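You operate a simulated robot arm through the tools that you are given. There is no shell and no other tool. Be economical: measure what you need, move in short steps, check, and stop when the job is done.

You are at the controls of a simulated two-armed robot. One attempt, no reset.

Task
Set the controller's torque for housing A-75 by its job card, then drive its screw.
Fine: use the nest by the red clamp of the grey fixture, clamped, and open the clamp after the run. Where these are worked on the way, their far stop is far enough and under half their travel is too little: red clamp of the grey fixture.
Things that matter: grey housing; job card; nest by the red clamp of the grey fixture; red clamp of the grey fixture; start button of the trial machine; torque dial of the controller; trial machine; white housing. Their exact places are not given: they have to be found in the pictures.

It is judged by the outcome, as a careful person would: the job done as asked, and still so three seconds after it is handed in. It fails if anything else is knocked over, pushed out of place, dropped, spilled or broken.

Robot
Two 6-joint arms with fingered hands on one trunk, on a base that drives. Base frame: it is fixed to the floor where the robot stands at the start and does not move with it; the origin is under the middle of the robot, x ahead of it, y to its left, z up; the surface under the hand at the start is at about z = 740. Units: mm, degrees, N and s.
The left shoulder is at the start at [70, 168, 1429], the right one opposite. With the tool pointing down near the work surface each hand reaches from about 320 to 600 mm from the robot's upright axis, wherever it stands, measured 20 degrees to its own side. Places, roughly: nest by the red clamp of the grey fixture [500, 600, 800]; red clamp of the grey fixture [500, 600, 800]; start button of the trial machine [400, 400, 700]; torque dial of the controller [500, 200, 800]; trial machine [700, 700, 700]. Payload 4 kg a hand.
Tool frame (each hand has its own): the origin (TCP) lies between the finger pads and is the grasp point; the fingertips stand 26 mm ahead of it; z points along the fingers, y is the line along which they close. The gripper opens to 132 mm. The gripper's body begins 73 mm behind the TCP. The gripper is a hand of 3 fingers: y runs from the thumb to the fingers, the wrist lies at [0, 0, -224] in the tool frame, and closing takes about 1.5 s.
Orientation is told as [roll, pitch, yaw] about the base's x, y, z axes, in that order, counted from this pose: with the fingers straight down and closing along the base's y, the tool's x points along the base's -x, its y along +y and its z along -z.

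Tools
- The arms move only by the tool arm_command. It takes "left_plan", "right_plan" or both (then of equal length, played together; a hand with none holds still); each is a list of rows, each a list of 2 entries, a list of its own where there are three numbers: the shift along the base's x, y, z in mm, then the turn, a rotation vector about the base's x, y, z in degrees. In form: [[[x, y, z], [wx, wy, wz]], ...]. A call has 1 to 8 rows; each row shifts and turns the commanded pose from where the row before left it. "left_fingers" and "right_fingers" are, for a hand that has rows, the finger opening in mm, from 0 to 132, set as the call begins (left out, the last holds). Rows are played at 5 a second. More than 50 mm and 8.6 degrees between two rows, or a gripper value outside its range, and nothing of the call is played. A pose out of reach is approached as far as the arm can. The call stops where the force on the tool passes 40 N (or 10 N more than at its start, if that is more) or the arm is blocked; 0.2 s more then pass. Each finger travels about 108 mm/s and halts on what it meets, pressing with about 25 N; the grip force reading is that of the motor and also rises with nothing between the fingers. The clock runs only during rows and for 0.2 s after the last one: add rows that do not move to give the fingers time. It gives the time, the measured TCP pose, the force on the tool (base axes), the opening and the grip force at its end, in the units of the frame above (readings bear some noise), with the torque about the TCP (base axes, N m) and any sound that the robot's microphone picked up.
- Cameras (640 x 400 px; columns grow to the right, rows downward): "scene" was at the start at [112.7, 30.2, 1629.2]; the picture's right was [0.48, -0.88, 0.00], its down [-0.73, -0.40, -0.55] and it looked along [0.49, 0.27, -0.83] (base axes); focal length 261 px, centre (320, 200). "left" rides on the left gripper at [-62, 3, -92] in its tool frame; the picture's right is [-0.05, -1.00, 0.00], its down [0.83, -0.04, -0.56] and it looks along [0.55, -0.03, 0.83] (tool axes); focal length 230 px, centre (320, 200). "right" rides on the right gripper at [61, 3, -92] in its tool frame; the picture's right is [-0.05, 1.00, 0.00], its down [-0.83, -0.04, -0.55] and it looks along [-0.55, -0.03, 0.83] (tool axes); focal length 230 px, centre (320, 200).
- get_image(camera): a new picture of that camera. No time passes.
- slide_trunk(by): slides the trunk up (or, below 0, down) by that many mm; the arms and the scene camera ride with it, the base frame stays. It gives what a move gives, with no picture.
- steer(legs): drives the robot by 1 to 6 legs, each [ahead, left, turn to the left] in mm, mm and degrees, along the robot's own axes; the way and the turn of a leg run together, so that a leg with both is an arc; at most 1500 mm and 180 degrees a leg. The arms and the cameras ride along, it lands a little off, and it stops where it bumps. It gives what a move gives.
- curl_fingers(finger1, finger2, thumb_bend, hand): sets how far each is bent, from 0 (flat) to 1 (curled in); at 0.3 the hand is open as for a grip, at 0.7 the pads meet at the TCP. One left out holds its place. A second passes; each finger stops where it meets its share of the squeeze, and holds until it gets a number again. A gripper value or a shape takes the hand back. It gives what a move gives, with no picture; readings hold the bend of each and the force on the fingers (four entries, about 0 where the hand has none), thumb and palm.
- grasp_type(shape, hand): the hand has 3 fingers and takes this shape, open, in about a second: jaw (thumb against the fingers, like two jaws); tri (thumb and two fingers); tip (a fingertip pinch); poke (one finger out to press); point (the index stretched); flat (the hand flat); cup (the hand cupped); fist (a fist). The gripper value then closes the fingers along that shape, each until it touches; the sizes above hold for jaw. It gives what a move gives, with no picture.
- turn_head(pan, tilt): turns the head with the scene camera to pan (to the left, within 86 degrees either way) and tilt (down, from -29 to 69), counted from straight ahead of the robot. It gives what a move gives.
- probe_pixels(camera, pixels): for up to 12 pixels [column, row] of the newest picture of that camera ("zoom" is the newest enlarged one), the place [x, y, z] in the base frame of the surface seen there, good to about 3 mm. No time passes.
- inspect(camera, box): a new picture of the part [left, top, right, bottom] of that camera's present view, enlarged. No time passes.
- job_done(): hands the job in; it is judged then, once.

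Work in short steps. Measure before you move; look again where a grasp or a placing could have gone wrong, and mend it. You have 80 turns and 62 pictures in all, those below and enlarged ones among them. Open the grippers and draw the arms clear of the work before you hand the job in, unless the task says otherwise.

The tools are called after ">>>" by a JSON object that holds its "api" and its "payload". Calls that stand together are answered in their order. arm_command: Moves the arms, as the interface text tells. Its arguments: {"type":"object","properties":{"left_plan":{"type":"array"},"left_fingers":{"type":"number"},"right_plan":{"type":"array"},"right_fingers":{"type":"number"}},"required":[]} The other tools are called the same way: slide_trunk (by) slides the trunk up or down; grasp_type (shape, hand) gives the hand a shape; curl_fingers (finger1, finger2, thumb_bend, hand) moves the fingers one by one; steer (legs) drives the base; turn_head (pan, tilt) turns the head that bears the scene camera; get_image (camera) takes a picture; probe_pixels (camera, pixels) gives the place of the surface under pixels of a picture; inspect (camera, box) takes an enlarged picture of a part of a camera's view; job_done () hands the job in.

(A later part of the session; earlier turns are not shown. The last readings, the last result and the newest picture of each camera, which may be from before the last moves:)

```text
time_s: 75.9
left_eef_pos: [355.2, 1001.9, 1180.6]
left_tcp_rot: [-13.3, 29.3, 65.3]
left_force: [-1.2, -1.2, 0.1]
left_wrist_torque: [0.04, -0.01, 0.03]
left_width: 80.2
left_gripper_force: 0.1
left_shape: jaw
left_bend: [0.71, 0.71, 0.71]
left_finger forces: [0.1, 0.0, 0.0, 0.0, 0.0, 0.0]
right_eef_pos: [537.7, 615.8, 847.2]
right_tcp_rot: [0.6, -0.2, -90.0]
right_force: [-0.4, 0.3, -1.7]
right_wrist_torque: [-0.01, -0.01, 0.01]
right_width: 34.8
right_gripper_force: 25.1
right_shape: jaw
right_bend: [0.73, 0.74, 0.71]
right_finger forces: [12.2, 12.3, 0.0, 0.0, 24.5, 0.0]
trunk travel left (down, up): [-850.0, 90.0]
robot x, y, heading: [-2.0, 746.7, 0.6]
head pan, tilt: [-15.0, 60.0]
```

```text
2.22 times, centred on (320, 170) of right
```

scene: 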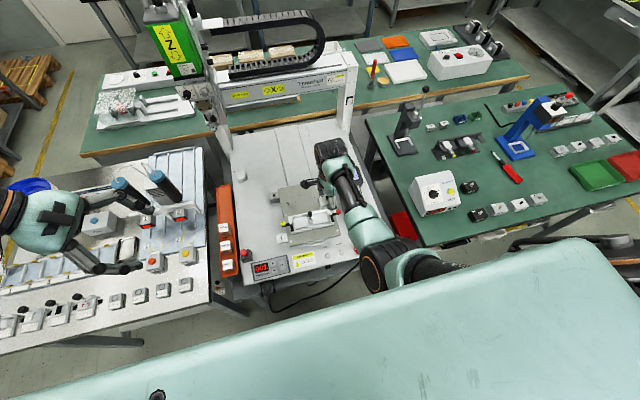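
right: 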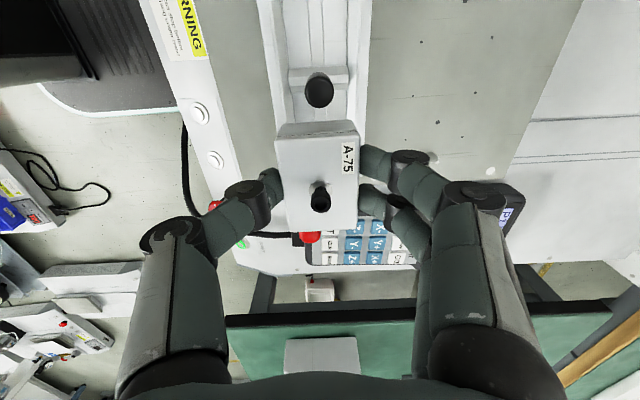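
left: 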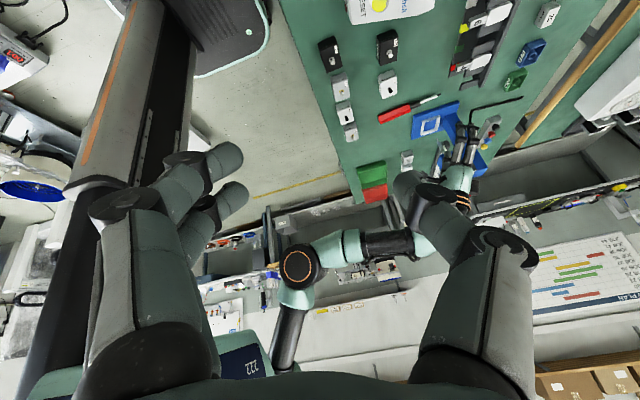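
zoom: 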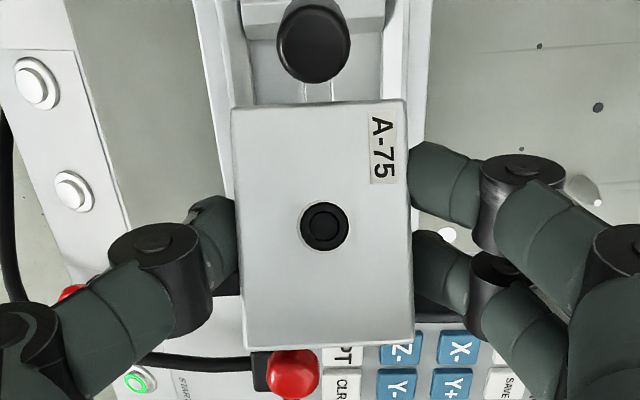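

>>> {"api": "probe_pixels", "payload": {"camera": "zoom", "pixels": [[242, 116], [400, 110], [252, 340], [405, 338], [325, 225], [320, 110], [325, 340]]}}

```text
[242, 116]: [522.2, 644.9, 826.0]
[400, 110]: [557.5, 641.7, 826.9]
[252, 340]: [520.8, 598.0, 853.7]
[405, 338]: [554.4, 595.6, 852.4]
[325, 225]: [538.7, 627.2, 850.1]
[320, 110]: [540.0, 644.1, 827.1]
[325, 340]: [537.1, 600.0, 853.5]
```

The housing is tilted ~30° (y 646 end low) after catching the clamp hub; it's ~58 mm long, so the nest centre is y≈616.5. I'll level it by pressing its low end gently on the top of the fixture's post (y≈654, z≈832): rise and shift first.

>>> {"api": "arm_command", "payload": {"right_plan": [[[0, 0, 10], [0, 0, 0]], [[0, 0, 10], [0, 0, 0]], [[0, 0, 10], [0, 0, 0]], [[0, 0, 12], [0, 0, 0]], [[-1, 10, 0], [0, 0, 0]], [[-1, 10, 0], [0, 0, 0]], [[0, 10, 0], [0, 0, 0]], [[0, 0, 0], [0, 0, 0]]]}}

>>> {"api": "arm_command", "payload": {"right_plan": [[[0, 0, -4], [0, 0, 0]], [[0, 0, -4], [0, 0, 0]], [[0, 0, -4], [0, 0, 0]], [[0, 0, -3], [0, 0, 0]], [[0, 0, -2], [0, 0, 0]], [[0, 0, 0], [0, 0, 0]]]}}

>>> {"api": "inspect", "payload": {"camera": "scene", "box": [300, 180, 345, 220]}}

```text
time_s: 77.9
left_eef_pos: [355.7, 1002.3, 1180.2]
left_tcp_rot: [-13.2, 29.3, 65.4]
left_force: [0.3, -0.1, 0.0]
left_wrist_torque: [0.0, -0.01, -0.01]
left_width: 80.5
left_gripper_force: 0.1
left_shape: jaw
left_bend: [0.71, 0.71, 0.71]
left_finger forces: [0.0, 0.1, 0.1, 0.0, 0.0, 0.1]
right_eef_pos: [538.6, 611.8, 884.1]
right_tcp_rot: [0.8, -3.0, -91.4]
right_force: [-0.9, -0.7, -2.5]
right_wrist_torque: [-0.01, -0.03, 0.02]
right_width: 34.7
right_gripper_force: 24.7
right_shape: jaw
right_bend: [0.73, 0.74, 0.71]
right_finger forces: [12.3, 12.2, 0.1, 0.0, 24.5, 0.1]
trunk travel left (down, up): [-850.0, 90.0]
robot x, y, heading: [-6.7, 743.7, 0.7]
head pan, tilt: [-15.0, 60.0]
stopped in row 8 (right hand): the arm was blocked; the commanded pose is now the measured one
```

```text
time_s: 79.3
left_eef_pos: [356.6, 1002.0, 1180.8]
left_tcp_rot: [-13.3, 29.4, 65.3]
left_force: [-0.1, 0.4, 0.4]
left_wrist_torque: [-0.01, -0.02, 0.03]
left_width: 80.4
left_gripper_force: 0.0
left_shape: jaw
left_bend: [0.71, 0.71, 0.71]
left_finger forces: [0.0, 0.0, 0.1, 0.1, 0.0, 0.0]
right_eef_pos: [539.3, 614.2, 866.4]
right_tcp_rot: [0.7, -2.7, -91.2]
right_force: [-0.6, 0.7, -1.4]
right_wrist_torque: [0.02, 0.03, -0.01]
right_width: 34.3
right_gripper_force: 25.3
right_shape: jaw
right_bend: [0.73, 0.74, 0.71]
right_finger forces: [12.2, 12.2, 0.0, 0.0, 24.5, 0.1]
trunk travel left (down, up): [-850.0, 90.0]
robot x, y, heading: [-3.6, 744.3, 0.5]
head pan, tilt: [-15.0, 60.0]
```

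```text
10.00 times, centred on (322, 200) of scene
```

zoom: 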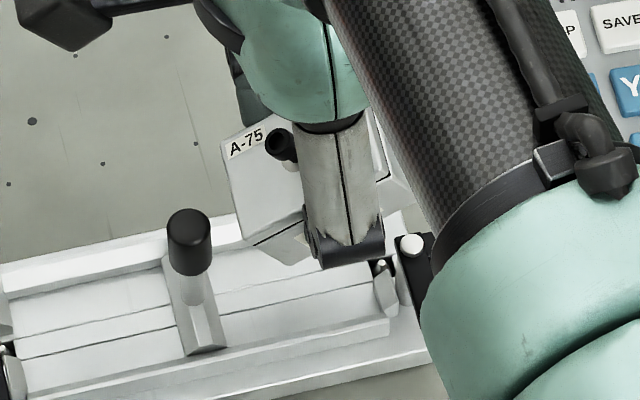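

The arm can't go further +y, so I use the trunk (up 25) and base (left 32) instead.

>>> {"api": "slide_trunk", "payload": {"by": 26}}

>>> {"api": "steer", "payload": {"legs": [[0, 34, 0]]}}

>>> {"api": "inspect", "payload": {"camera": "right", "box": [240, 60, 400, 260]}}

>>> {"api": "probe_pixels", "payload": {"camera": "zoom", "pixels": [[250, 130], [380, 130], [260, 320], [395, 320], [322, 215], [320, 60]]}}

```text
time_s: 80.0
left_eef_pos: [356.1, 1001.9, 1206.3]
left_tcp_rot: [-13.3, 29.3, 65.2]
left_force: [0.6, -0.5, 0.0]
left_wrist_torque: [0.0, 0.0, 0.01]
left_width: 80.2
left_gripper_force: 0.0
left_shape: jaw
left_bend: [0.71, 0.71, 0.71]
left_finger forces: [0.1, 0.0, 0.0, 0.0, 0.0, 0.0]
right_eef_pos: [539.3, 614.3, 893.4]
right_tcp_rot: [0.7, -2.8, -91.1]
right_force: [0.1, 0.1, -2.6]
right_wrist_torque: [-0.06, 0.01, -0.04]
right_width: 34.5
right_gripper_force: 24.8
right_shape: jaw
right_bend: [0.73, 0.74, 0.71]
right_finger forces: [12.2, 12.2, 0.1, 0.0, 24.5, 0.0]
trunk travel left (down, up): [-876.0, 64.0]
robot x, y, heading: [-7.5, 740.5, 0.7]
head pan, tilt: [-15.0, 60.0]
```

```text
time_s: 80.8
left_eef_pos: [356.2, 1028.2, 1207.9]
left_tcp_rot: [-13.1, 28.9, 65.3]
left_force: [0.1, -1.5, 0.6]
left_wrist_torque: [0.08, 0.01, 0.0]
left_width: 80.3
left_gripper_force: 0.1
left_shape: jaw
left_bend: [0.71, 0.71, 0.71]
left_finger forces: [0.0, 0.0, 0.0, 0.0, 0.1, 0.0]
right_eef_pos: [538.0, 640.8, 891.1]
right_tcp_rot: [0.7, -2.4, -91.4]
right_force: [1.4, -0.6, -1.8]
right_wrist_torque: [0.06, -0.01, 0.02]
right_width: 34.5
right_gripper_force: 25.3
right_shape: jaw
right_bend: [0.73, 0.74, 0.71]
right_finger forces: [12.2, 12.0, 0.0, 0.0, 24.5, 0.1]
trunk travel left (down, up): [-876.0, 64.0]
robot x, y, heading: [-7.7, 781.0, 0.5]
head pan, tilt: [-15.0, 60.0]
```

```text
2.00 times, centred on (320, 160) of right
```

zoom: 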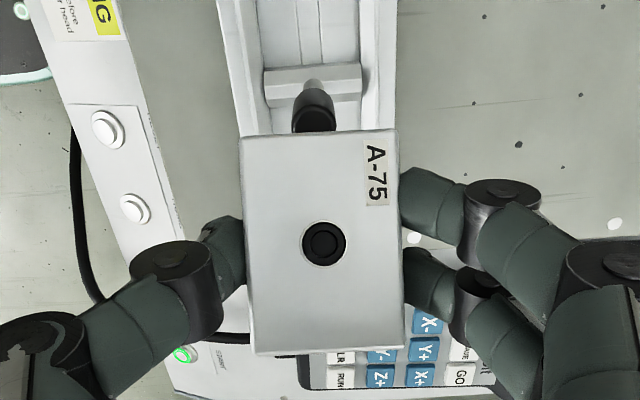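

```text
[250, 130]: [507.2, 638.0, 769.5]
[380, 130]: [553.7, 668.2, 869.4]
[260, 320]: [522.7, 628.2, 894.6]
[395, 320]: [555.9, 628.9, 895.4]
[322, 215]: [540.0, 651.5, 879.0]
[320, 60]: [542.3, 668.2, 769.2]
```

Corner of the low end is above the post. I correct the 2.4° hand tilt and press down to TCP 870.

>>> {"api": "arm_command", "payload": {"right_plan": [[[0, 0, 0], [2.4, 0, 1.2]], [[0, 0, -5], [0, 0, 0]], [[0, 0, -5], [0, 0, 0]], [[0, 0, -4], [0, 0, 0]], [[0, 0, -4], [0, 0, 0]], [[0, 0, -3], [0, 0, 0]], [[0, 0, 0], [0, 0, 0]]]}}

>>> {"api": "inspect", "payload": {"camera": "scene", "box": [300, 180, 345, 220]}}

```text
time_s: 82.4
left_eef_pos: [354.2, 1036.4, 1206.4]
left_tcp_rot: [-13.4, 29.4, 65.2]
left_force: [0.3, 1.0, -0.2]
left_wrist_torque: [-0.02, 0.02, 0.0]
left_width: 80.2
left_gripper_force: 0.1
left_shape: jaw
left_bend: [0.71, 0.71, 0.71]
left_finger forces: [0.0, 0.1, 0.1, 0.0, 0.0, 0.0]
right_eef_pos: [538.0, 650.3, 872.7]
right_tcp_rot: [0.8, -0.3, -89.9]
right_force: [1.2, 2.0, 10.8]
right_wrist_torque: [0.26, -0.07, -0.05]
right_width: 35.1
right_gripper_force: 25.7
right_shape: jaw
right_bend: [0.74, 0.73, 0.71]
right_finger forces: [15.4, 11.7, 0.0, 0.0, 26.4, 0.0]
trunk travel left (down, up): [-876.0, 64.0]
robot x, y, heading: [-7.3, 780.0, 0.6]
head pan, tilt: [-15.0, 60.0]
```

```text
10.00 times, centred on (322, 200) of scene
```

zoom: 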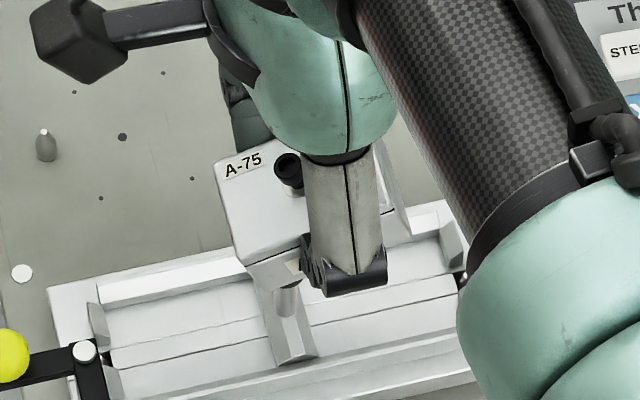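

>>> {"api": "probe_pixels", "payload": {"camera": "zoom", "pixels": [[225, 180], [245, 235], [240, 205], [300, 225], [385, 160], [390, 200], [270, 200]]}}

```text
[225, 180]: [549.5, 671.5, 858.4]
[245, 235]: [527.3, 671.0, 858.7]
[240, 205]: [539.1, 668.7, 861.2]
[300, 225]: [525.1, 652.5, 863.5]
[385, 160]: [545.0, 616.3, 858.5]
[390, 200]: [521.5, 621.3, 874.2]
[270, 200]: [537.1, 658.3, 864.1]
```

Tilt is now ~17°. Pressing ~3 mm more should level it.

>>> {"api": "arm_command", "payload": {"right_plan": [[[0, 0, -1.5], [0, 0, 0]], [[0, 0, -1.5], [0, 0, 0]], [[0, 0, -0.5], [0, 0, 0]], [[0, 0, 0], [0, 0, 0]]]}}

>>> {"api": "inspect", "payload": {"camera": "scene", "box": [300, 180, 345, 220]}}

>>> {"api": "probe_pixels", "payload": {"camera": "zoom", "pixels": [[225, 180], [245, 235], [240, 205], [300, 225], [385, 160], [390, 200], [270, 200]]}}

```text
time_s: 83.4
left_eef_pos: [352.4, 1034.9, 1208.1]
left_tcp_rot: [-13.3, 29.3, 65.2]
left_force: [0.7, -0.5, 0.0]
left_wrist_torque: [0.01, 0.01, -0.01]
left_width: 80.3
left_gripper_force: 0.1
left_shape: jaw
left_bend: [0.71, 0.71, 0.71]
left_finger forces: [0.0, 0.1, 0.0, 0.1, 0.0, 0.0]
right_eef_pos: [537.3, 646.3, 870.9]
right_tcp_rot: [0.9, -0.5, -90.1]
right_force: [0.9, -0.5, 16.9]
right_wrist_torque: [0.28, -0.02, -0.03]
right_width: 35.6
right_gripper_force: 24.6
right_shape: jaw
right_bend: [0.74, 0.73, 0.71]
right_finger forces: [16.0, 11.9, 0.0, 0.1, 26.9, 0.0]
trunk travel left (down, up): [-876.0, 64.0]
robot x, y, heading: [-6.1, 779.9, 0.6]
head pan, tilt: [-15.0, 60.0]
```

```text
10.00 times, centred on (322, 200) of scene
```

zoom: 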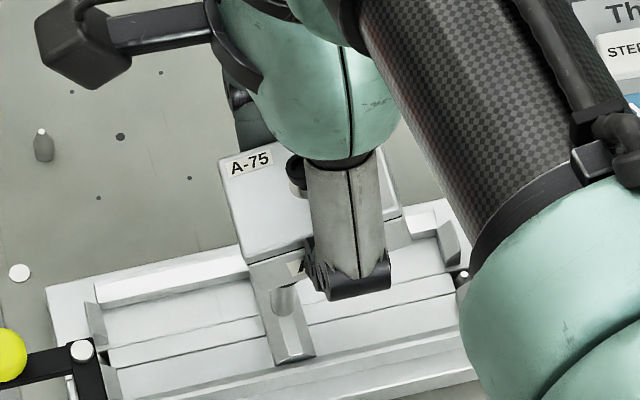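

```text
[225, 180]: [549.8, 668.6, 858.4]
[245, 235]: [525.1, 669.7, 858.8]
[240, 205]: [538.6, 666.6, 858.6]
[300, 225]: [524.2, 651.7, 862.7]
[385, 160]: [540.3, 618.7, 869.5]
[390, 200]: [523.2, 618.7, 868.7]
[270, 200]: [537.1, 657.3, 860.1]
```

Tilt now ~12°. Press a little more.

>>> {"api": "arm_command", "payload": {"right_plan": [[[0, -3, -1.5], [0, 0, 0]], [[0, -2, -1.5], [0, 0, 0]], [[0, 0, -1.5], [0, 0, 0]], [[0, 0, -1], [0, 0, 0]], [[0, 0, 0], [0, 0, 0]]]}}

>>> {"api": "inspect", "payload": {"camera": "scene", "box": [300, 180, 345, 220]}}

>>> {"api": "probe_pixels", "payload": {"camera": "zoom", "pixels": [[225, 180], [245, 235], [240, 205], [300, 225], [385, 175], [390, 200], [270, 200]]}}

```text
time_s: 84.6
left_eef_pos: [353.0, 1036.6, 1208.0]
left_tcp_rot: [-13.3, 29.3, 65.2]
left_force: [0.4, 0.5, 0.2]
left_wrist_torque: [0.02, -0.01, -0.01]
left_width: 80.2
left_gripper_force: 0.1
left_shape: jaw
left_bend: [0.71, 0.71, 0.71]
left_finger forces: [0.0, 0.0, 0.0, 0.1, 0.1, 0.1]
right_eef_pos: [537.7, 642.2, 865.1]
right_tcp_rot: [0.8, -0.4, -90.1]
right_force: [1.6, 0.9, 18.6]
right_wrist_torque: [0.31, 0.0, -0.03]
right_width: 35.7
right_gripper_force: 25.1
right_shape: jaw
right_bend: [0.75, 0.73, 0.71]
right_finger forces: [16.4, 12.0, 0.0, 0.1, 27.2, 0.0]
trunk travel left (down, up): [-876.0, 64.0]
robot x, y, heading: [-3.2, 774.2, 0.9]
head pan, tilt: [-15.0, 60.0]
```

```text
10.00 times, centred on (322, 200) of scene
```

zoom: 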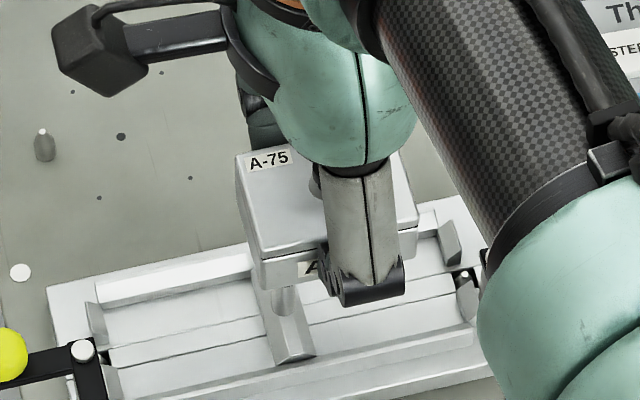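

```text
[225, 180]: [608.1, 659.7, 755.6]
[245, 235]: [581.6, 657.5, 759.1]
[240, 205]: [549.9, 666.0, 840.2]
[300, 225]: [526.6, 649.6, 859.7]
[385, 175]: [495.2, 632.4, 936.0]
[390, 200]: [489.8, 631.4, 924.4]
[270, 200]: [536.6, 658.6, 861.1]
```

>>> {"api": "probe_pixels", "payload": {"camera": "zoom", "pixels": [[243, 170], [262, 252], [408, 190], [412, 222], [310, 240], [285, 190], [325, 185]]}}

```text
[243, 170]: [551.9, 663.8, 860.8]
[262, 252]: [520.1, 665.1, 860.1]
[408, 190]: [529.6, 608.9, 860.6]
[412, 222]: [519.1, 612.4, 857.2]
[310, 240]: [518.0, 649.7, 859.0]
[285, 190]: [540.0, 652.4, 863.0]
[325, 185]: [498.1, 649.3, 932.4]
```

Level now: housing y 608–666 (centre 637), TCP 642, top z 860.5. I raise 12 mm and move −20.5 in y with the arm so the housing centre is at y 616.5.

>>> {"api": "arm_command", "payload": {"right_plan": [[[0, 0, 5], [0, 0, 0]], [[0, 0, 7], [0, 0, 0]], [[0, -5, 0], [0, 0, 0]], [[0, -5, 0], [0, 0, 0]], [[0, -5, 0], [0, 0, 0]], [[0, -5.5, 0], [0, 0, 0]], [[0, 0, 0], [0, 0, 0]], [[0, 0, 0], [0, 0, 0]]]}}

>>> {"api": "inspect", "payload": {"camera": "scene", "box": [300, 180, 345, 220]}}

>>> {"api": "probe_pixels", "payload": {"camera": "zoom", "pixels": [[270, 200], [280, 230], [300, 240], [300, 200], [285, 260], [310, 245], [265, 190], [440, 230]]}}

```text
time_s: 86.4
left_eef_pos: [355.6, 1036.1, 1206.0]
left_tcp_rot: [-13.2, 29.4, 65.3]
left_force: [-0.2, 0.6, -0.8]
left_wrist_torque: [0.0, 0.0, 0.02]
left_width: 80.3
left_gripper_force: 0.1
left_shape: jaw
left_bend: [0.71, 0.71, 0.71]
left_finger forces: [0.1, 0.0, 0.0, 0.0, 0.0, 0.0]
right_eef_pos: [538.5, 620.6, 874.8]
right_tcp_rot: [0.7, -0.5, -90.1]
right_force: [-0.5, -0.6, -0.6]
right_wrist_torque: [-0.02, -0.02, -0.01]
right_width: 35.0
right_gripper_force: 25.1
right_shape: jaw
right_bend: [0.74, 0.73, 0.71]
right_finger forces: [12.5, 11.9, 0.0, 0.0, 24.2, 0.1]
trunk travel left (down, up): [-876.0, 64.0]
robot x, y, heading: [-10.1, 774.4, 0.9]
head pan, tilt: [-15.0, 60.0]
```

```text
10.00 times, centred on (322, 200) of scene
```

zoom: 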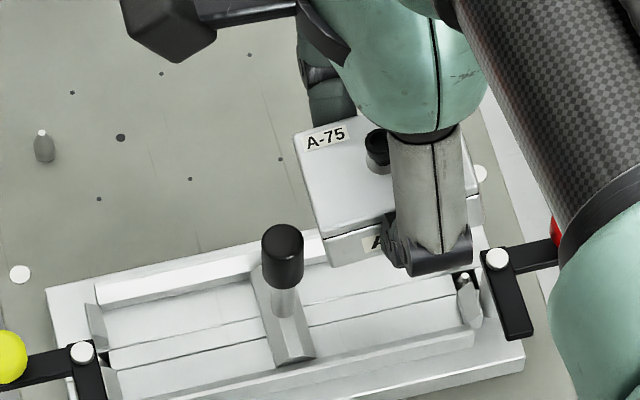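

```text
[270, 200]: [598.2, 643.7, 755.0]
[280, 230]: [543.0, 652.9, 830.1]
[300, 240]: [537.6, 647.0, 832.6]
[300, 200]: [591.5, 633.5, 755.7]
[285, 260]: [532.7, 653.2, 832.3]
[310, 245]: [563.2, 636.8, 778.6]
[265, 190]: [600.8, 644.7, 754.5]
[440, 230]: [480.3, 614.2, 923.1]
```

>>> {"api": "probe_pixels", "payload": {"camera": "zoom", "pixels": [[300, 145], [328, 232], [340, 200], [468, 165], [476, 195], [480, 220], [495, 258], [268, 300], [310, 340], [375, 155]]}}

```text
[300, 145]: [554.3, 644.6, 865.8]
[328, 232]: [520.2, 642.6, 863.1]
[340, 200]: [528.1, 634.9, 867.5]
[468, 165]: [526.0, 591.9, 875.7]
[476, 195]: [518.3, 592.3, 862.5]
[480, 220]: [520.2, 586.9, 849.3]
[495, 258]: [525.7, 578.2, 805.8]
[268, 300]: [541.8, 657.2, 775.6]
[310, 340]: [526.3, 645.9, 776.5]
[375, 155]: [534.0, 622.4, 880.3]
```

After lifting it sprang back to ~12° tilt. I'll go back over the post and over-press a few mm so it springs to level.

>>> {"api": "arm_command", "payload": {"right_plan": [[[0, 0, 6], [0, 0, 0]], [[0, 6, 0], [0, 0, 0]], [[0, 6, 0], [0, 0, 0]], [[0, 6, 0], [0, 0, 0]], [[0, 3, 0], [0, 0, 0]], [[0, 0, -7], [0, 0, 0]], [[0, 0, -7], [0, 0, 0]], [[0, 0, -4], [0, 0, 0]]]}}

>>> {"api": "arm_command", "payload": {"right_plan": [[[0, 0, -2], [0, 0, 0]], [[0, 0, -2], [0, 0, 0]], [[0, 0, -1.5], [0, 0, 0]], [[0, 0, 0], [0, 0, 0]]]}}

>>> {"api": "inspect", "payload": {"camera": "scene", "box": [300, 180, 345, 220]}}

>>> {"api": "probe_pixels", "payload": {"camera": "zoom", "pixels": [[243, 170], [262, 252], [408, 190], [412, 222], [310, 240], [285, 190], [270, 200], [405, 180]]}}

```text
time_s: 88.2
left_eef_pos: [353.7, 1035.1, 1207.0]
left_tcp_rot: [-13.4, 29.3, 65.2]
left_force: [0.0, -0.5, -0.3]
left_wrist_torque: [-0.01, 0.03, -0.02]
left_width: 80.3
left_gripper_force: 0.2
left_shape: jaw
left_bend: [0.71, 0.71, 0.71]
left_finger forces: [0.1, 0.0, 0.0, 0.1, 0.1, 0.1]
right_eef_pos: [539.0, 640.8, 866.1]
right_tcp_rot: [1.0, -0.4, -90.1]
right_force: [0.8, -3.2, 10.7]
right_wrist_torque: [0.16, -0.05, 0.01]
right_width: 35.5
right_gripper_force: 25.4
right_shape: jaw
right_bend: [0.74, 0.73, 0.71]
right_finger forces: [15.3, 11.6, 0.0, 0.0, 25.8, 0.1]
trunk travel left (down, up): [-876.0, 64.0]
robot x, y, heading: [-4.0, 775.4, 0.6]
head pan, tilt: [-15.0, 60.0]
```

```text
time_s: 89.2
left_eef_pos: [352.6, 1036.1, 1208.6]
left_tcp_rot: [-13.5, 29.2, 65.2]
left_force: [-0.1, -1.1, -0.3]
left_wrist_torque: [0.02, 0.03, 0.01]
left_width: 80.3
left_gripper_force: 0.1
left_shape: jaw
left_bend: [0.71, 0.71, 0.71]
left_finger forces: [0.0, 0.0, 0.0, 0.0, 0.1, 0.1]
right_eef_pos: [537.3, 640.7, 862.3]
right_tcp_rot: [1.2, -0.3, -90.1]
right_force: [1.6, -7.0, 33.4]
right_wrist_torque: [0.07, -0.03, -0.02]
right_width: 36.6
right_gripper_force: 25.3
right_shape: jaw
right_bend: [0.75, 0.73, 0.72]
right_finger forces: [16.7, 14.7, 0.1, 0.0, 30.2, 0.1]
trunk travel left (down, up): [-876.0, 64.0]
robot x, y, heading: [-4.8, 777.8, 0.7]
head pan, tilt: [-15.0, 60.0]
```

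```text
10.00 times, centred on (322, 200) of scene
```

zoom: 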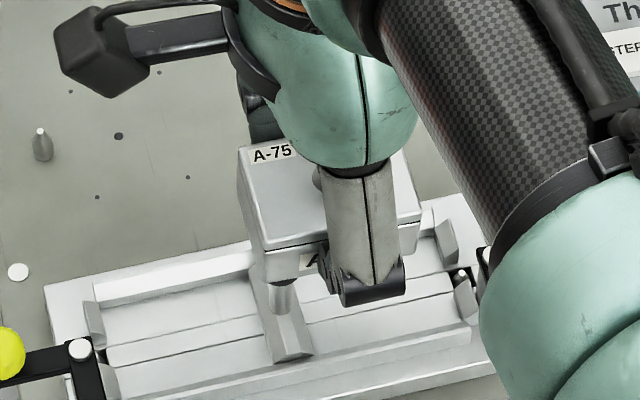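

```text
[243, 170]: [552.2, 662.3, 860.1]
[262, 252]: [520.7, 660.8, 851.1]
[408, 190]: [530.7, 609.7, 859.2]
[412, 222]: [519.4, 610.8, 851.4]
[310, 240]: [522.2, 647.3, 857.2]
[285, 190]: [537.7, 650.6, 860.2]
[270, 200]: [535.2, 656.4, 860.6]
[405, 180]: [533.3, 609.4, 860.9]
```

At load it rests flat on the post, which stops over-rotation. I shift −12 mm so only the low end overlaps the post, and press for overshoot.

>>> {"api": "arm_command", "payload": {"right_plan": [[[0, 0, 8], [0, 0, 0]], [[0, 0, 10], [0, 0, 0]], [[0, -6, 0], [0, 0, 0]], [[0, -6, 0], [0, 0, 0]], [[0, 0, -7], [0, 0, 0]], [[0, 0, -6], [0, 0, 0]], [[0, 0, -4], [0, 0, 0]], [[0, 0, -3], [0, 0, 0]]]}}

>>> {"api": "arm_command", "payload": {"right_plan": [[[0, 0, -2], [0, 0, 0]], [[0, 0, -1.5], [0, 0, 0]], [[0, 0, 0], [0, 0, 0]]]}}

>>> {"api": "inspect", "payload": {"camera": "scene", "box": [300, 180, 345, 220]}}

>>> {"api": "probe_pixels", "payload": {"camera": "zoom", "pixels": [[290, 190], [300, 240], [310, 200], [450, 185], [455, 215], [325, 220], [446, 175]]}}

```text
time_s: 91.0
left_eef_pos: [354.6, 1035.9, 1207.0]
left_tcp_rot: [-13.3, 29.3, 65.2]
left_force: [0.0, -0.6, 0.5]
left_wrist_torque: [-0.02, 0.05, 0.02]
left_width: 80.3
left_gripper_force: 0.0
left_shape: jaw
left_bend: [0.71, 0.71, 0.71]
left_finger forces: [0.0, 0.0, 0.0, 0.0, 0.0, 0.0]
right_eef_pos: [537.4, 627.2, 856.3]
right_tcp_rot: [1.0, -0.5, -90.1]
right_force: [1.7, -8.0, 17.1]
right_wrist_torque: [0.18, -0.03, -0.06]
right_width: 36.1
right_gripper_force: 24.9
right_shape: jaw
right_bend: [0.74, 0.73, 0.72]
right_finger forces: [16.7, 11.9, 0.0, 0.1, 25.8, 0.1]
trunk travel left (down, up): [-876.0, 64.0]
robot x, y, heading: [-5.8, 779.2, 0.7]
head pan, tilt: [-15.0, 60.0]
```

```text
time_s: 91.8
left_eef_pos: [353.6, 1034.3, 1208.1]
left_tcp_rot: [-13.2, 29.2, 65.2]
left_force: [0.4, -0.5, -0.3]
left_wrist_torque: [0.0, 0.02, 0.05]
left_width: 80.4
left_gripper_force: 0.1
left_shape: jaw
left_bend: [0.71, 0.71, 0.71]
left_finger forces: [0.0, 0.1, 0.0, 0.1, 0.1, 0.0]
right_eef_pos: [536.3, 627.6, 852.2]
right_tcp_rot: [0.7, -0.4, -90.0]
right_force: [3.4, -11.5, 13.9]
right_wrist_torque: [0.1, -0.05, -0.04]
right_width: 36.2
right_gripper_force: 24.4
right_shape: jaw
right_bend: [0.74, 0.73, 0.72]
right_finger forces: [16.3, 11.9, 0.1, 0.0, 24.9, 0.0]
trunk travel left (down, up): [-876.0, 64.0]
robot x, y, heading: [-8.0, 779.8, 0.7]
head pan, tilt: [-15.0, 60.0]
```

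```text
10.00 times, centred on (322, 200) of scene
```

zoom: 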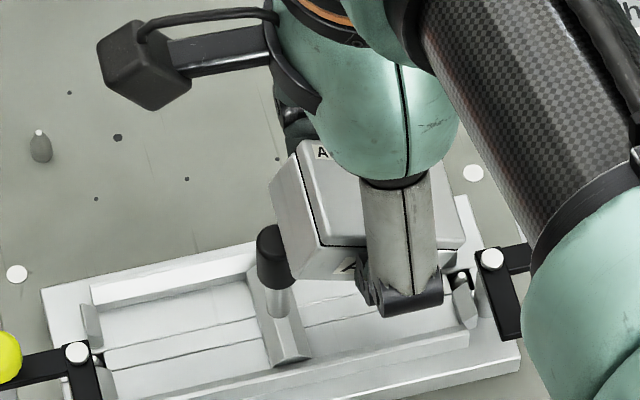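

```text
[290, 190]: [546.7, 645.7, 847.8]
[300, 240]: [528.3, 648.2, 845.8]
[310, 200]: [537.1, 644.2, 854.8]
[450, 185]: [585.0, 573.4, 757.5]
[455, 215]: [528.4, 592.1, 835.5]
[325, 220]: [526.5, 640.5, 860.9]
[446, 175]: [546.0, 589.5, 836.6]
```

It over-rotated under load (~-27°). Lift and see the relaxed tilt.

>>> {"api": "arm_command", "payload": {"right_plan": [[[0, -1, 4], [0, 0, 0]], [[0, -1, 8], [0, 0, 0]], [[0, 0, 10], [0, 0, 0]], [[0, 0, 8], [0, 0, 0]], [[0, 0, 0], [0, 0, 0]], [[0, 0, 0], [0, 0, 0]]]}}

>>> {"api": "inspect", "payload": {"camera": "right", "box": [240, 60, 400, 260]}}

>>> {"api": "probe_pixels", "payload": {"camera": "zoom", "pixels": [[260, 145], [385, 145], [262, 300], [390, 300], [322, 215], [260, 170], [385, 170], [260, 250], [385, 250], [322, 330]]}}

```text
time_s: 93.2
left_eef_pos: [356.3, 1036.7, 1206.7]
left_tcp_rot: [-13.3, 29.3, 65.2]
left_force: [-0.6, -0.5, -0.3]
left_wrist_torque: [0.02, 0.04, 0.01]
left_width: 80.3
left_gripper_force: 0.0
left_shape: jaw
left_bend: [0.71, 0.71, 0.71]
left_finger forces: [0.0, 0.1, 0.0, 0.0, 0.1, 0.1]
right_eef_pos: [538.2, 626.9, 882.0]
right_tcp_rot: [0.7, -0.3, -90.0]
right_force: [0.4, -0.5, -1.2]
right_wrist_torque: [0.03, 0.03, 0.01]
right_width: 35.4
right_gripper_force: 24.6
right_shape: jaw
right_bend: [0.74, 0.73, 0.71]
right_finger forces: [12.4, 11.5, 0.0, 0.1, 24.0, 0.0]
trunk travel left (down, up): [-876.0, 64.0]
robot x, y, heading: [-4.9, 775.8, 0.7]
head pan, tilt: [-15.0, 60.0]
```

```text
2.00 times, centred on (320, 160) of right
```

zoom: 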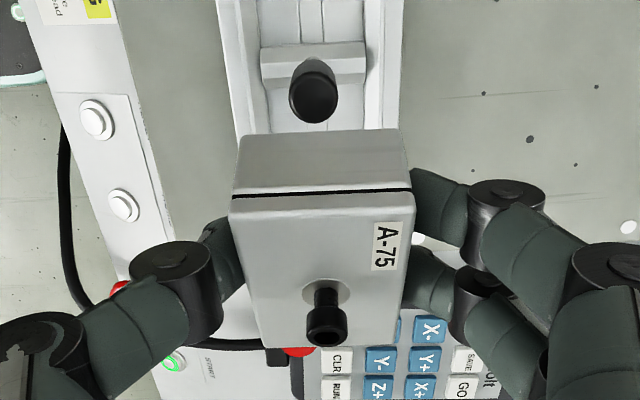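

```text
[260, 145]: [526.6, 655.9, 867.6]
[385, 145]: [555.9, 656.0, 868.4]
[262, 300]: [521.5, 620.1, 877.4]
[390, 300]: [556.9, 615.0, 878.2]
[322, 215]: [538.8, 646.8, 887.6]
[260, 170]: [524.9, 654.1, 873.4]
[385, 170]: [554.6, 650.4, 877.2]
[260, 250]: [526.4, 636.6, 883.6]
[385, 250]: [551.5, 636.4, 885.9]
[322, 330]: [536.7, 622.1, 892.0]
```

The relaxed tilt is now ~18° the other way, and the housing has crept up in the grip. The robust fix is to set it flat on the bench at its old free spot and regrip it properly. I rise, drive back right and look.

>>> {"api": "slide_trunk", "payload": {"by": 55}}

>>> {"api": "steer", "payload": {"legs": [[0, -400, 0], [0, -352, 0]]}}

>>> {"api": "slide_trunk", "payload": {"by": -120}}

>>> {"api": "get_image", "payload": {"camera": "right"}}

>>> {"api": "probe_pixels", "payload": {"camera": "right", "pixels": [[330, 270], [320, 330], [240, 270], [330, 100], [290, 110], [400, 260], [320, 240]]}}

```text
time_s: 94.2
left_eef_pos: [355.2, 1036.2, 1262.1]
left_tcp_rot: [-13.2, 29.5, 65.2]
left_force: [-0.4, -0.4, 0.1]
left_wrist_torque: [0.02, 0.03, 0.0]
left_width: 80.1
left_gripper_force: 0.1
left_shape: jaw
left_bend: [0.71, 0.71, 0.71]
left_finger forces: [0.0, 0.0, 0.0, 0.0, 0.1, 0.1]
right_eef_pos: [538.3, 626.7, 936.5]
right_tcp_rot: [0.6, -0.4, -90.2]
right_force: [-0.1, 0.2, -1.0]
right_wrist_torque: [0.03, 0.02, 0.03]
right_width: 35.3
right_gripper_force: 24.8
right_shape: jaw
right_bend: [0.74, 0.73, 0.71]
right_finger forces: [12.5, 11.5, 0.0, 0.0, 23.9, 0.0]
trunk travel left (down, up): [-931.0, 9.0]
robot x, y, heading: [-6.0, 778.7, 0.8]
head pan, tilt: [-15.0, 60.0]
```

```text
time_s: 98.5
left_eef_pos: [362.4, 288.4, 1261.7]
left_tcp_rot: [-13.4, 29.4, 64.7]
left_force: [-0.4, 0.7, -0.3]
left_wrist_torque: [-0.03, 0.0, 0.01]
left_width: 80.4
left_gripper_force: 0.0
left_shape: jaw
left_bend: [0.71, 0.71, 0.71]
left_finger forces: [0.0, 0.0, 0.0, 0.0, 0.0, 0.1]
right_eef_pos: [539.7, -122.5, 937.7]
right_tcp_rot: [0.7, -0.5, -90.6]
right_force: [-0.4, 0.1, -0.8]
right_wrist_torque: [0.0, -0.02, -0.04]
right_width: 35.3
right_gripper_force: 25.3
right_shape: jaw
right_bend: [0.74, 0.73, 0.71]
right_finger forces: [12.4, 11.5, 0.0, 0.0, 24.0, 0.1]
trunk travel left (down, up): [-931.0, 9.0]
robot x, y, heading: [0.2, 30.8, -0.2]
head pan, tilt: [-15.0, 60.0]
```

```text
time_s: 100.0
left_eef_pos: [361.9, 284.9, 1142.3]
left_tcp_rot: [-13.3, 29.2, 64.6]
left_force: [-0.1, 0.3, 0.8]
left_wrist_torque: [0.05, 0.01, 0.0]
left_width: 80.3
left_gripper_force: 0.0
left_shape: jaw
left_bend: [0.71, 0.71, 0.71]
left_finger forces: [0.1, 0.1, 0.0, 0.0, 0.1, 0.0]
right_eef_pos: [540.3, -124.8, 816.8]
right_tcp_rot: [0.7, -0.3, -90.6]
right_force: [-0.4, -0.2, -0.6]
right_wrist_torque: [0.0, 0.01, -0.02]
right_width: 35.2
right_gripper_force: 25.0
right_shape: jaw
right_bend: [0.74, 0.73, 0.71]
right_finger forces: [12.4, 11.5, 0.0, 0.1, 23.9, 0.0]
trunk travel left (down, up): [-811.0, 129.0]
robot x, y, heading: [-2.5, 32.2, 0.1]
head pan, tilt: [-15.0, 60.0]
```

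```text
7 pictures are left
```

right: 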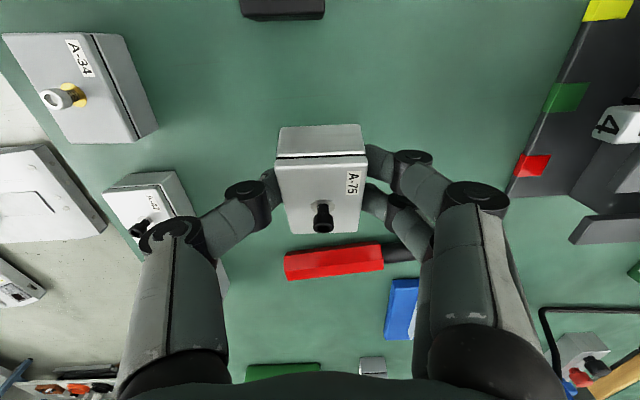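

```text
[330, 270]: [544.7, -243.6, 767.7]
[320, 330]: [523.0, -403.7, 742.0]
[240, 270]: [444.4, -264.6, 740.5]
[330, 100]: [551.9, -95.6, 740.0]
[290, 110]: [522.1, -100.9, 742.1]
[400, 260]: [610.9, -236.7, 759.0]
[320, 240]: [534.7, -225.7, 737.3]
```

Clear bench below. I lower until it presses flat (~TCP 772), then open.

>>> {"api": "arm_command", "payload": {"right_plan": [[[0, 0, -8], [0, 0, 0]], [[0, 0, -8], [0, 0, 0]], [[0, 0, -8], [0, 0, 0]], [[0, 0, -6], [0, 0, 0]], [[0, 0, -5], [0, 0, 0]], [[0, 0, -4], [0, 0, 0]], [[0, 0, -3], [0, 0, 0]], [[0, 0, -2.5], [0, 0, 0]]]}}

>>> {"api": "arm_command", "payload": {"right_plan": [[[0, 0, 0], [0, 0, 0]], [[0, 0, 0], [0, 0, 0]], [[0, 0, 0], [0, 0, 0]], [[0, 0, 3], [0, 0, 0]], [[0, 0, 4], [0, 0, 0]], [[0, 0, 2], [0, 0, 0]], [[0, 0, 0], [0, 0, 0]]], "right_fingers": 75}}

>>> {"api": "inspect", "payload": {"camera": "right", "box": [240, 80, 400, 260]}}

>>> {"api": "probe_pixels", "payload": {"camera": "zoom", "pixels": [[260, 110], [390, 110], [250, 150], [400, 150], [260, 320], [390, 320], [325, 110], [325, 320], [250, 250], [400, 250]]}}

```text
time_s: 101.8
left_eef_pos: [360.2, 286.0, 1141.7]
left_tcp_rot: [-13.4, 29.4, 64.6]
left_force: [-0.3, -0.1, 0.7]
left_wrist_torque: [-0.03, 0.01, -0.01]
left_width: 80.5
left_gripper_force: 0.1
left_shape: jaw
left_bend: [0.71, 0.71, 0.71]
left_finger forces: [0.0, 0.1, 0.1, 0.0, 0.0, 0.1]
right_eef_pos: [540.2, -122.1, 776.1]
right_tcp_rot: [0.9, -0.3, -90.6]
right_force: [-0.7, 5.9, 12.5]
right_wrist_torque: [-0.12, 0.18, -0.03]
right_width: 35.4
right_gripper_force: 25.4
right_shape: jaw
right_bend: [0.73, 0.74, 0.71]
right_finger forces: [11.7, 14.8, 0.0, 0.1, 27.5, 0.0]
trunk travel left (down, up): [-811.0, 129.0]
robot x, y, heading: [-6.0, 31.0, 0.1]
head pan, tilt: [-15.0, 60.0]
```

```text
time_s: 103.5
left_eef_pos: [360.2, 284.7, 1141.0]
left_tcp_rot: [-13.3, 29.3, 64.6]
left_force: [0.1, 0.4, 0.9]
left_wrist_torque: [-0.04, -0.03, -0.01]
left_width: 80.3
left_gripper_force: 0.1
left_shape: jaw
left_bend: [0.71, 0.71, 0.71]
left_finger forces: [0.0, 0.0, 0.0, 0.1, 0.1, 0.1]
right_eef_pos: [541.3, -125.2, 781.6]
right_tcp_rot: [0.7, -0.4, -90.6]
right_force: [0.2, -0.7, 0.7]
right_wrist_torque: [-0.01, 0.02, -0.03]
right_width: 74.5
right_gripper_force: 0.1
right_shape: jaw
right_bend: [0.72, 0.72, 0.7]
right_finger forces: [0.0, 0.0, 0.1, 0.0, 0.1, 0.0]
trunk travel left (down, up): [-811.0, 129.0]
robot x, y, heading: [2.5, 31.4, 0.2]
head pan, tilt: [-15.0, 60.0]
```

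```text
2.22 times, centred on (320, 170) of right
```

zoom: 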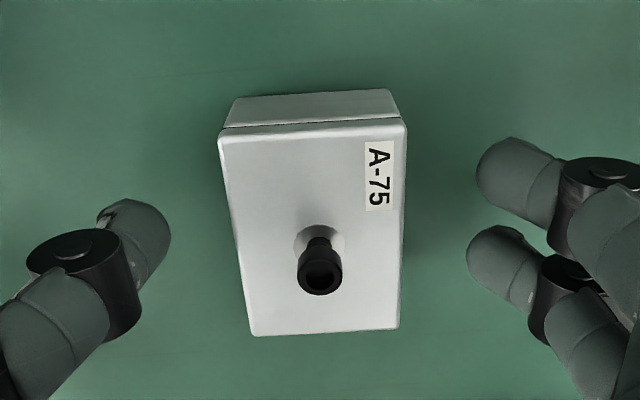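

```text
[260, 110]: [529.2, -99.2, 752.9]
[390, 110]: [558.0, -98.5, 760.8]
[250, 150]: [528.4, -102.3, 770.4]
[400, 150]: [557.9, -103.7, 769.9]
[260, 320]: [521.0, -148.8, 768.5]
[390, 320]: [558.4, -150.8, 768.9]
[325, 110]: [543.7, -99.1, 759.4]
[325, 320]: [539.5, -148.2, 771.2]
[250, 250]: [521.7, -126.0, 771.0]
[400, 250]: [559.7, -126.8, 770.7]
```

Flat on the bench, centred under the hand (TCP [541,-125,782]) with the tips 15 mm above the bottom. Close, lift, and drive back to the fixture.

>>> {"api": "arm_command", "payload": {"right_plan": [[[0, 0, 0], [0, 0, 0]], [[0, 0, 0], [0, 0, 0]], [[0, 0, 0], [0, 0, 0]], [[0, 0, 0], [0, 0, 0]], [[0, 0, 0], [0, 0, 0]], [[0, 0, 0], [0, 0, 0]]], "right_fingers": 25}}

>>> {"api": "slide_trunk", "payload": {"by": 125}}

>>> {"api": "steer", "payload": {"legs": [[0, 372, 0], [0, 372, 0]]}}

>>> {"api": "arm_command", "payload": {"right_plan": [[[0, 0, 0], [0, 0, 0]], [[0, 0, 0], [0, 0, 0]], [[0, 0, 0], [0, 0, 0]], [[0, 0, 0], [0, 0, 0]]]}}

```text
time_s: 104.8
left_eef_pos: [361.6, 285.1, 1141.6]
left_tcp_rot: [-13.2, 29.2, 64.7]
left_force: [0.3, -0.3, -0.1]
left_wrist_torque: [0.01, 0.01, 0.03]
left_width: 80.4
left_gripper_force: 0.1
left_shape: jaw
left_bend: [0.71, 0.71, 0.71]
left_finger forces: [0.1, 0.0, 0.1, 0.1, 0.1, 0.1]
right_eef_pos: [540.8, -125.5, 779.1]
right_tcp_rot: [0.7, -0.3, -90.7]
right_force: [-0.6, -0.3, -0.5]
right_wrist_torque: [-0.02, 0.0, 0.0]
right_width: 34.1
right_gripper_force: 25.4
right_shape: jaw
right_bend: [0.73, 0.73, 0.7]
right_finger forces: [11.3, 11.4, 0.0, 0.1, 22.7, 0.0]
trunk travel left (down, up): [-811.0, 129.0]
robot x, y, heading: [-3.9, 31.6, 0.0]
head pan, tilt: [-15.0, 60.0]
```

```text
time_s: 106.4
left_eef_pos: [362.1, 285.6, 1266.4]
left_tcp_rot: [-13.3, 29.3, 64.7]
left_force: [-0.6, 0.2, -0.2]
left_wrist_torque: [0.01, -0.02, -0.02]
left_width: 80.2
left_gripper_force: 0.1
left_shape: jaw
left_bend: [0.71, 0.71, 0.71]
left_finger forces: [0.1, 0.0, 0.1, 0.0, 0.0, 0.0]
right_eef_pos: [540.6, -124.1, 905.1]
right_tcp_rot: [0.8, -0.3, -90.7]
right_force: [0.0, 0.2, -0.9]
right_wrist_torque: [0.02, 0.03, -0.01]
right_width: 33.7
right_gripper_force: 24.7
right_shape: jaw
right_bend: [0.73, 0.73, 0.7]
right_finger forces: [11.3, 11.4, 0.1, 0.0, 22.7, 0.0]
trunk travel left (down, up): [-936.0, 4.0]
robot x, y, heading: [-3.1, 32.0, 0.1]
head pan, tilt: [-15.0, 60.0]
```

```text
time_s: 110.7
left_eef_pos: [355.3, 1026.5, 1267.0]
left_tcp_rot: [-13.2, 29.2, 65.1]
left_force: [-0.6, 0.2, 0.2]
left_wrist_torque: [0.04, 0.0, -0.02]
left_width: 80.2
left_gripper_force: 0.1
left_shape: jaw
left_bend: [0.71, 0.71, 0.71]
left_finger forces: [0.0, 0.0, 0.0, 0.0, 0.1, 0.0]
right_eef_pos: [537.6, 618.2, 905.4]
right_tcp_rot: [0.6, -0.3, -90.3]
right_force: [0.1, 0.5, -1.3]
right_wrist_torque: [0.01, 0.05, -0.02]
right_width: 33.4
right_gripper_force: 24.7
right_shape: jaw
right_bend: [0.73, 0.73, 0.7]
right_finger forces: [11.3, 11.4, 0.0, 0.1, 22.7, 0.2]
trunk travel left (down, up): [-936.0, 4.0]
robot x, y, heading: [-5.9, 772.7, 0.6]
head pan, tilt: [-15.0, 60.0]
```

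```text
time_s: 111.7
left_eef_pos: [357.2, 1029.4, 1267.0]
left_tcp_rot: [-13.3, 29.5, 65.0]
left_force: [0.2, 0.3, -0.1]
left_wrist_torque: [0.0, 0.0, -0.02]
left_width: 80.4
left_gripper_force: 0.1
left_shape: jaw
left_bend: [0.71, 0.71, 0.71]
left_finger forces: [0.0, 0.0, 0.0, 0.0, 0.0, 0.0]
right_eef_pos: [536.3, 619.8, 905.4]
right_tcp_rot: [0.7, -0.5, -90.3]
right_force: [0.7, -0.3, -1.0]
right_wrist_torque: [0.0, 0.03, -0.01]
right_width: 33.5
right_gripper_force: 24.9
right_shape: jaw
right_bend: [0.73, 0.73, 0.7]
right_finger forces: [11.3, 11.5, 0.0, 0.1, 22.7, 0.0]
trunk travel left (down, up): [-936.0, 4.0]
robot x, y, heading: [-7.4, 773.6, 0.4]
head pan, tilt: [-15.0, 60.0]
```

TCP [537,619.6,905]. I lower 30 mm (still above the post) and verify the housing's ends against hub and post.

>>> {"api": "slide_trunk", "payload": {"by": -30}}

>>> {"api": "inspect", "payload": {"camera": "scene", "box": [300, 180, 345, 220]}}

```text
time_s: 112.5
left_eef_pos: [356.4, 1029.5, 1235.4]
left_tcp_rot: [-13.3, 29.3, 65.0]
left_force: [0.7, -0.5, -1.0]
left_wrist_torque: [0.04, -0.01, 0.0]
left_width: 79.9
left_gripper_force: 0.0
left_shape: jaw
left_bend: [0.71, 0.71, 0.71]
left_finger forces: [0.1, 0.0, 0.0, 0.1, 0.0, 0.0]
right_eef_pos: [538.3, 619.6, 875.1]
right_tcp_rot: [0.8, -0.3, -90.3]
right_force: [0.6, 0.2, -1.0]
right_wrist_torque: [0.04, 0.01, -0.03]
right_width: 33.8
right_gripper_force: 24.6
right_shape: jaw
right_bend: [0.73, 0.73, 0.7]
right_finger forces: [11.2, 11.5, 0.0, 0.0, 22.7, 0.1]
trunk travel left (down, up): [-906.0, 34.0]
robot x, y, heading: [-7.4, 766.0, 0.6]
head pan, tilt: [-15.0, 60.0]
```

```text
10.00 times, centred on (322, 200) of scene
```

zoom: 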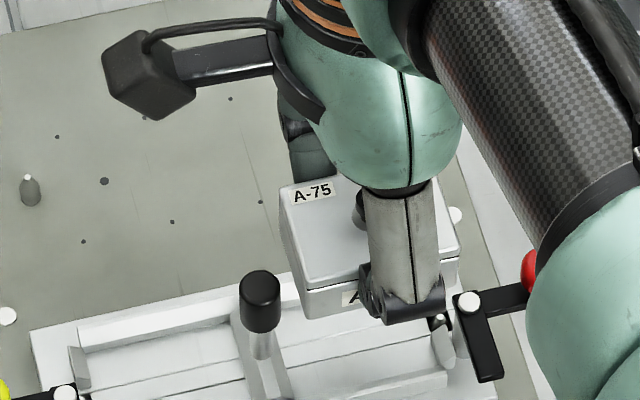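

>>> {"api": "probe_pixels", "payload": {"camera": "zoom", "pixels": [[284, 200], [292, 215], [306, 290], [309, 305], [455, 250], [456, 270], [315, 285], [250, 290], [272, 285], [455, 315], [468, 302], [440, 340]]}}

```text
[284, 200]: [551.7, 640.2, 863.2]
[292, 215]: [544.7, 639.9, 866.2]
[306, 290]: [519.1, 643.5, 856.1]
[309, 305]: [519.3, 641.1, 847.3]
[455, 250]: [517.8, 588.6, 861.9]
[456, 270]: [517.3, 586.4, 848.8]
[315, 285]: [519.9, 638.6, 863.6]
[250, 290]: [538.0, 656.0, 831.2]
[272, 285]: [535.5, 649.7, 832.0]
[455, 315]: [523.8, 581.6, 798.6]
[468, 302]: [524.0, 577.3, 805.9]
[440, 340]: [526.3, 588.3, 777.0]
```

Housing y ≈ 586–642; nest clear span ≈ 586.5–646, so I shift +2.5 in y and descend partly, checking the force.

>>> {"api": "arm_command", "payload": {"right_plan": [[[0.5, 1.3, 0], [0, 0, 0.3]], [[0, 1.2, 0], [0, 0, 0]], [[0, 0, -8], [0, 0, 0]], [[0, 0, -8], [0, 0, 0]], [[0, 0, -8], [0, 0, 0]], [[0, 0, -7], [0, 0, 0]], [[0, 0, -5], [0, 0, 0]], [[0, 0, 0], [0, 0, 0]]]}}

```text
time_s: 114.3
left_eef_pos: [356.9, 1029.2, 1237.5]
left_tcp_rot: [-13.2, 29.3, 65.0]
left_force: [0.3, -0.3, 0.3]
left_wrist_torque: [0.0, 0.02, 0.0]
left_width: 80.5
left_gripper_force: 0.0
left_shape: jaw
left_bend: [0.71, 0.71, 0.71]
left_finger forces: [0.0, 0.0, 0.1, 0.0, 0.1, 0.0]
right_eef_pos: [538.7, 622.4, 841.1]
right_tcp_rot: [0.8, -0.4, -90.0]
right_force: [-0.1, 0.2, -1.0]
right_wrist_torque: [0.01, 0.02, -0.03]
right_width: 33.8
right_gripper_force: 25.1
right_shape: jaw
right_bend: [0.73, 0.73, 0.7]
right_finger forces: [11.3, 11.4, 0.0, 0.0, 22.7, 0.0]
trunk travel left (down, up): [-906.0, 34.0]
robot x, y, heading: [-4.1, 773.6, 0.3]
head pan, tilt: [-15.0, 60.0]
```

No contact force; past the hub top. Continue down gently.

>>> {"api": "arm_command", "payload": {"right_plan": [[[0, 0, -5], [0, 0, 0]], [[0, 0, -5], [0, 0, 0]], [[0, 0, -5], [0, 0, 0]], [[0, 0, -4], [0, 0, 0]], [[0, 0, 0], [0, 0, 0]]]}}

>>> {"api": "arm_command", "payload": {"right_plan": [[[0, 0, -4], [0, 0, 0]], [[0, 0, -4], [0, 0, 0]], [[0, 0, -3], [0, 0, 0]], [[0, 0, 0], [0, 0, 0]]]}}

```text
time_s: 115.5
left_eef_pos: [356.5, 1028.2, 1236.9]
left_tcp_rot: [-13.3, 29.4, 65.1]
left_force: [0.2, -0.7, -0.3]
left_wrist_torque: [-0.01, -0.02, -0.01]
left_width: 80.4
left_gripper_force: 0.1
left_shape: jaw
left_bend: [0.71, 0.71, 0.71]
left_finger forces: [0.0, 0.1, 0.0, 0.0, 0.0, 0.0]
right_eef_pos: [539.0, 621.8, 820.5]
right_tcp_rot: [0.7, -0.4, -90.1]
right_force: [-0.3, 0.0, -2.1]
right_wrist_torque: [0.02, 0.0, -0.02]
right_width: 33.8
right_gripper_force: 24.9
right_shape: jaw
right_bend: [0.73, 0.73, 0.7]
right_finger forces: [11.4, 11.4, 0.1, 0.0, 22.6, 0.1]
trunk travel left (down, up): [-906.0, 34.0]
robot x, y, heading: [-5.1, 773.5, 0.5]
head pan, tilt: [-15.0, 60.0]
```

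```text
time_s: 116.5
left_eef_pos: [357.2, 1028.9, 1236.7]
left_tcp_rot: [-13.4, 29.4, 65.0]
left_force: [0.2, 0.0, -0.1]
left_wrist_torque: [0.02, 0.01, 0.02]
left_width: 80.5
left_gripper_force: 0.1
left_shape: jaw
left_bend: [0.71, 0.71, 0.71]
left_finger forces: [0.1, 0.0, 0.0, 0.1, 0.0, 0.0]
right_eef_pos: [538.0, 622.1, 809.5]
right_tcp_rot: [0.9, -0.4, -90.0]
right_force: [3.0, 2.0, -2.0]
right_wrist_torque: [0.07, -0.07, -0.04]
right_width: 34.1
right_gripper_force: 24.6
right_shape: jaw
right_bend: [0.73, 0.73, 0.7]
right_finger forces: [12.6, 12.5, 0.0, 0.0, 22.8, 0.0]
trunk travel left (down, up): [-906.0, 34.0]
robot x, y, heading: [-5.1, 773.3, 0.4]
head pan, tilt: [-15.0, 60.0]
```

Bottom is ~2 mm above the floor. Seat it, open, rise, and look.

>>> {"api": "arm_command", "payload": {"right_plan": [[[0, 0, -1.5], [0, 0, 0]], [[0, 0, -1.5], [0, 0, 0]], [[0, 0, 0], [0, 0, 0]]]}}

>>> {"api": "arm_command", "payload": {"right_plan": [[[0, 0, 0], [0, 0, 0]], [[0, 0, 0], [0, 0, 0]], [[0, 0, 0], [0, 0, 0]], [[0, 0, 5], [0, 0, 0]], [[0, 0, 10], [0, 0, 0]], [[0, 0, 10], [0, 0, 0]], [[0, 0, 12], [0, 0, 0]], [[0, 0, 12], [0, 0, 0]]], "right_fingers": 70}}

>>> {"api": "slide_trunk", "payload": {"by": 30}}

>>> {"api": "get_image", "payload": {"camera": "right"}}

```text
time_s: 117.3
left_eef_pos: [356.3, 1030.5, 1235.2]
left_tcp_rot: [-13.3, 29.4, 65.0]
left_force: [-0.2, 0.4, 0.4]
left_wrist_torque: [0.01, 0.01, -0.01]
left_width: 80.3
left_gripper_force: 0.0
left_shape: jaw
left_bend: [0.71, 0.71, 0.71]
left_finger forces: [0.1, 0.0, 0.0, 0.1, 0.0, 0.0]
right_eef_pos: [537.0, 623.0, 809.1]
right_tcp_rot: [0.8, -0.4, -89.9]
right_force: [6.1, 3.9, 2.8]
right_wrist_torque: [0.11, -0.15, -0.04]
right_width: 33.7
right_gripper_force: 25.3
right_shape: jaw
right_bend: [0.73, 0.73, 0.7]
right_finger forces: [14.2, 13.9, 0.1, 0.1, 22.1, 0.1]
right hand out of reach, approached as far as the arm can: row 2
trunk travel left (down, up): [-906.0, 34.0]
robot x, y, heading: [-5.5, 769.9, 0.4]
head pan, tilt: [-15.0, 60.0]
```

```text
time_s: 119.1
left_eef_pos: [356.5, 1028.7, 1237.5]
left_tcp_rot: [-13.3, 29.3, 65.0]
left_force: [0.6, -0.3, 0.0]
left_wrist_torque: [0.0, 0.01, 0.0]
left_width: 80.3
left_gripper_force: 0.0
left_shape: jaw
left_bend: [0.71, 0.71, 0.71]
left_finger forces: [0.1, 0.0, 0.1, 0.1, 0.1, 0.0]
right_eef_pos: [534.3, 621.4, 860.2]
right_tcp_rot: [0.7, -0.5, -89.9]
right_force: [-0.2, -0.2, -0.5]
right_wrist_torque: [-0.03, -0.01, 0.03]
right_width: 69.2
right_gripper_force: 0.1
right_shape: jaw
right_bend: [0.72, 0.72, 0.7]
right_finger forces: [0.0, 0.0, 0.0, 0.0, 0.0, 0.0]
trunk travel left (down, up): [-906.0, 34.0]
robot x, y, heading: [-3.4, 770.8, 0.7]
head pan, tilt: [-15.0, 60.0]
```

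```text
time_s: 119.8
left_eef_pos: [356.6, 1028.8, 1267.5]
left_tcp_rot: [-13.3, 29.3, 65.1]
left_force: [-0.8, 0.9, -0.4]
left_wrist_torque: [-0.01, 0.01, 0.0]
left_width: 80.3
left_gripper_force: 0.0
left_shape: jaw
left_bend: [0.71, 0.71, 0.71]
left_finger forces: [0.0, 0.0, 0.0, 0.1, 0.0, 0.0]
right_eef_pos: [534.4, 622.2, 888.9]
right_tcp_rot: [0.7, -0.5, -90.0]
right_force: [0.6, 0.4, -0.7]
right_wrist_torque: [-0.04, -0.02, 0.02]
right_width: 69.5
right_gripper_force: 0.0
right_shape: jaw
right_bend: [0.72, 0.72, 0.7]
right_finger forces: [0.1, 0.0, 0.0, 0.0, 0.0, 0.0]
trunk travel left (down, up): [-936.0, 4.0]
robot x, y, heading: [-7.4, 771.9, 0.4]
head pan, tilt: [-15.0, 60.0]
```

```text
4 pictures are left
```

right: 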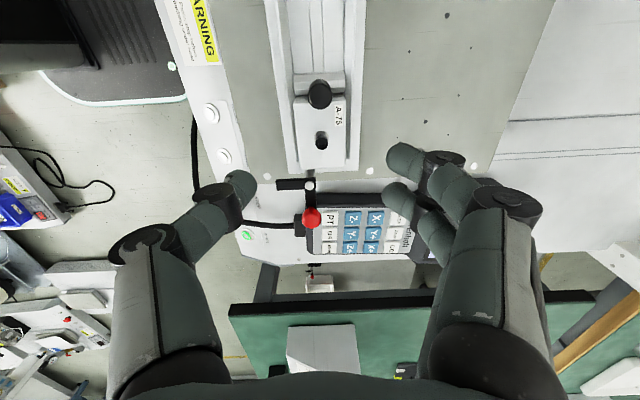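

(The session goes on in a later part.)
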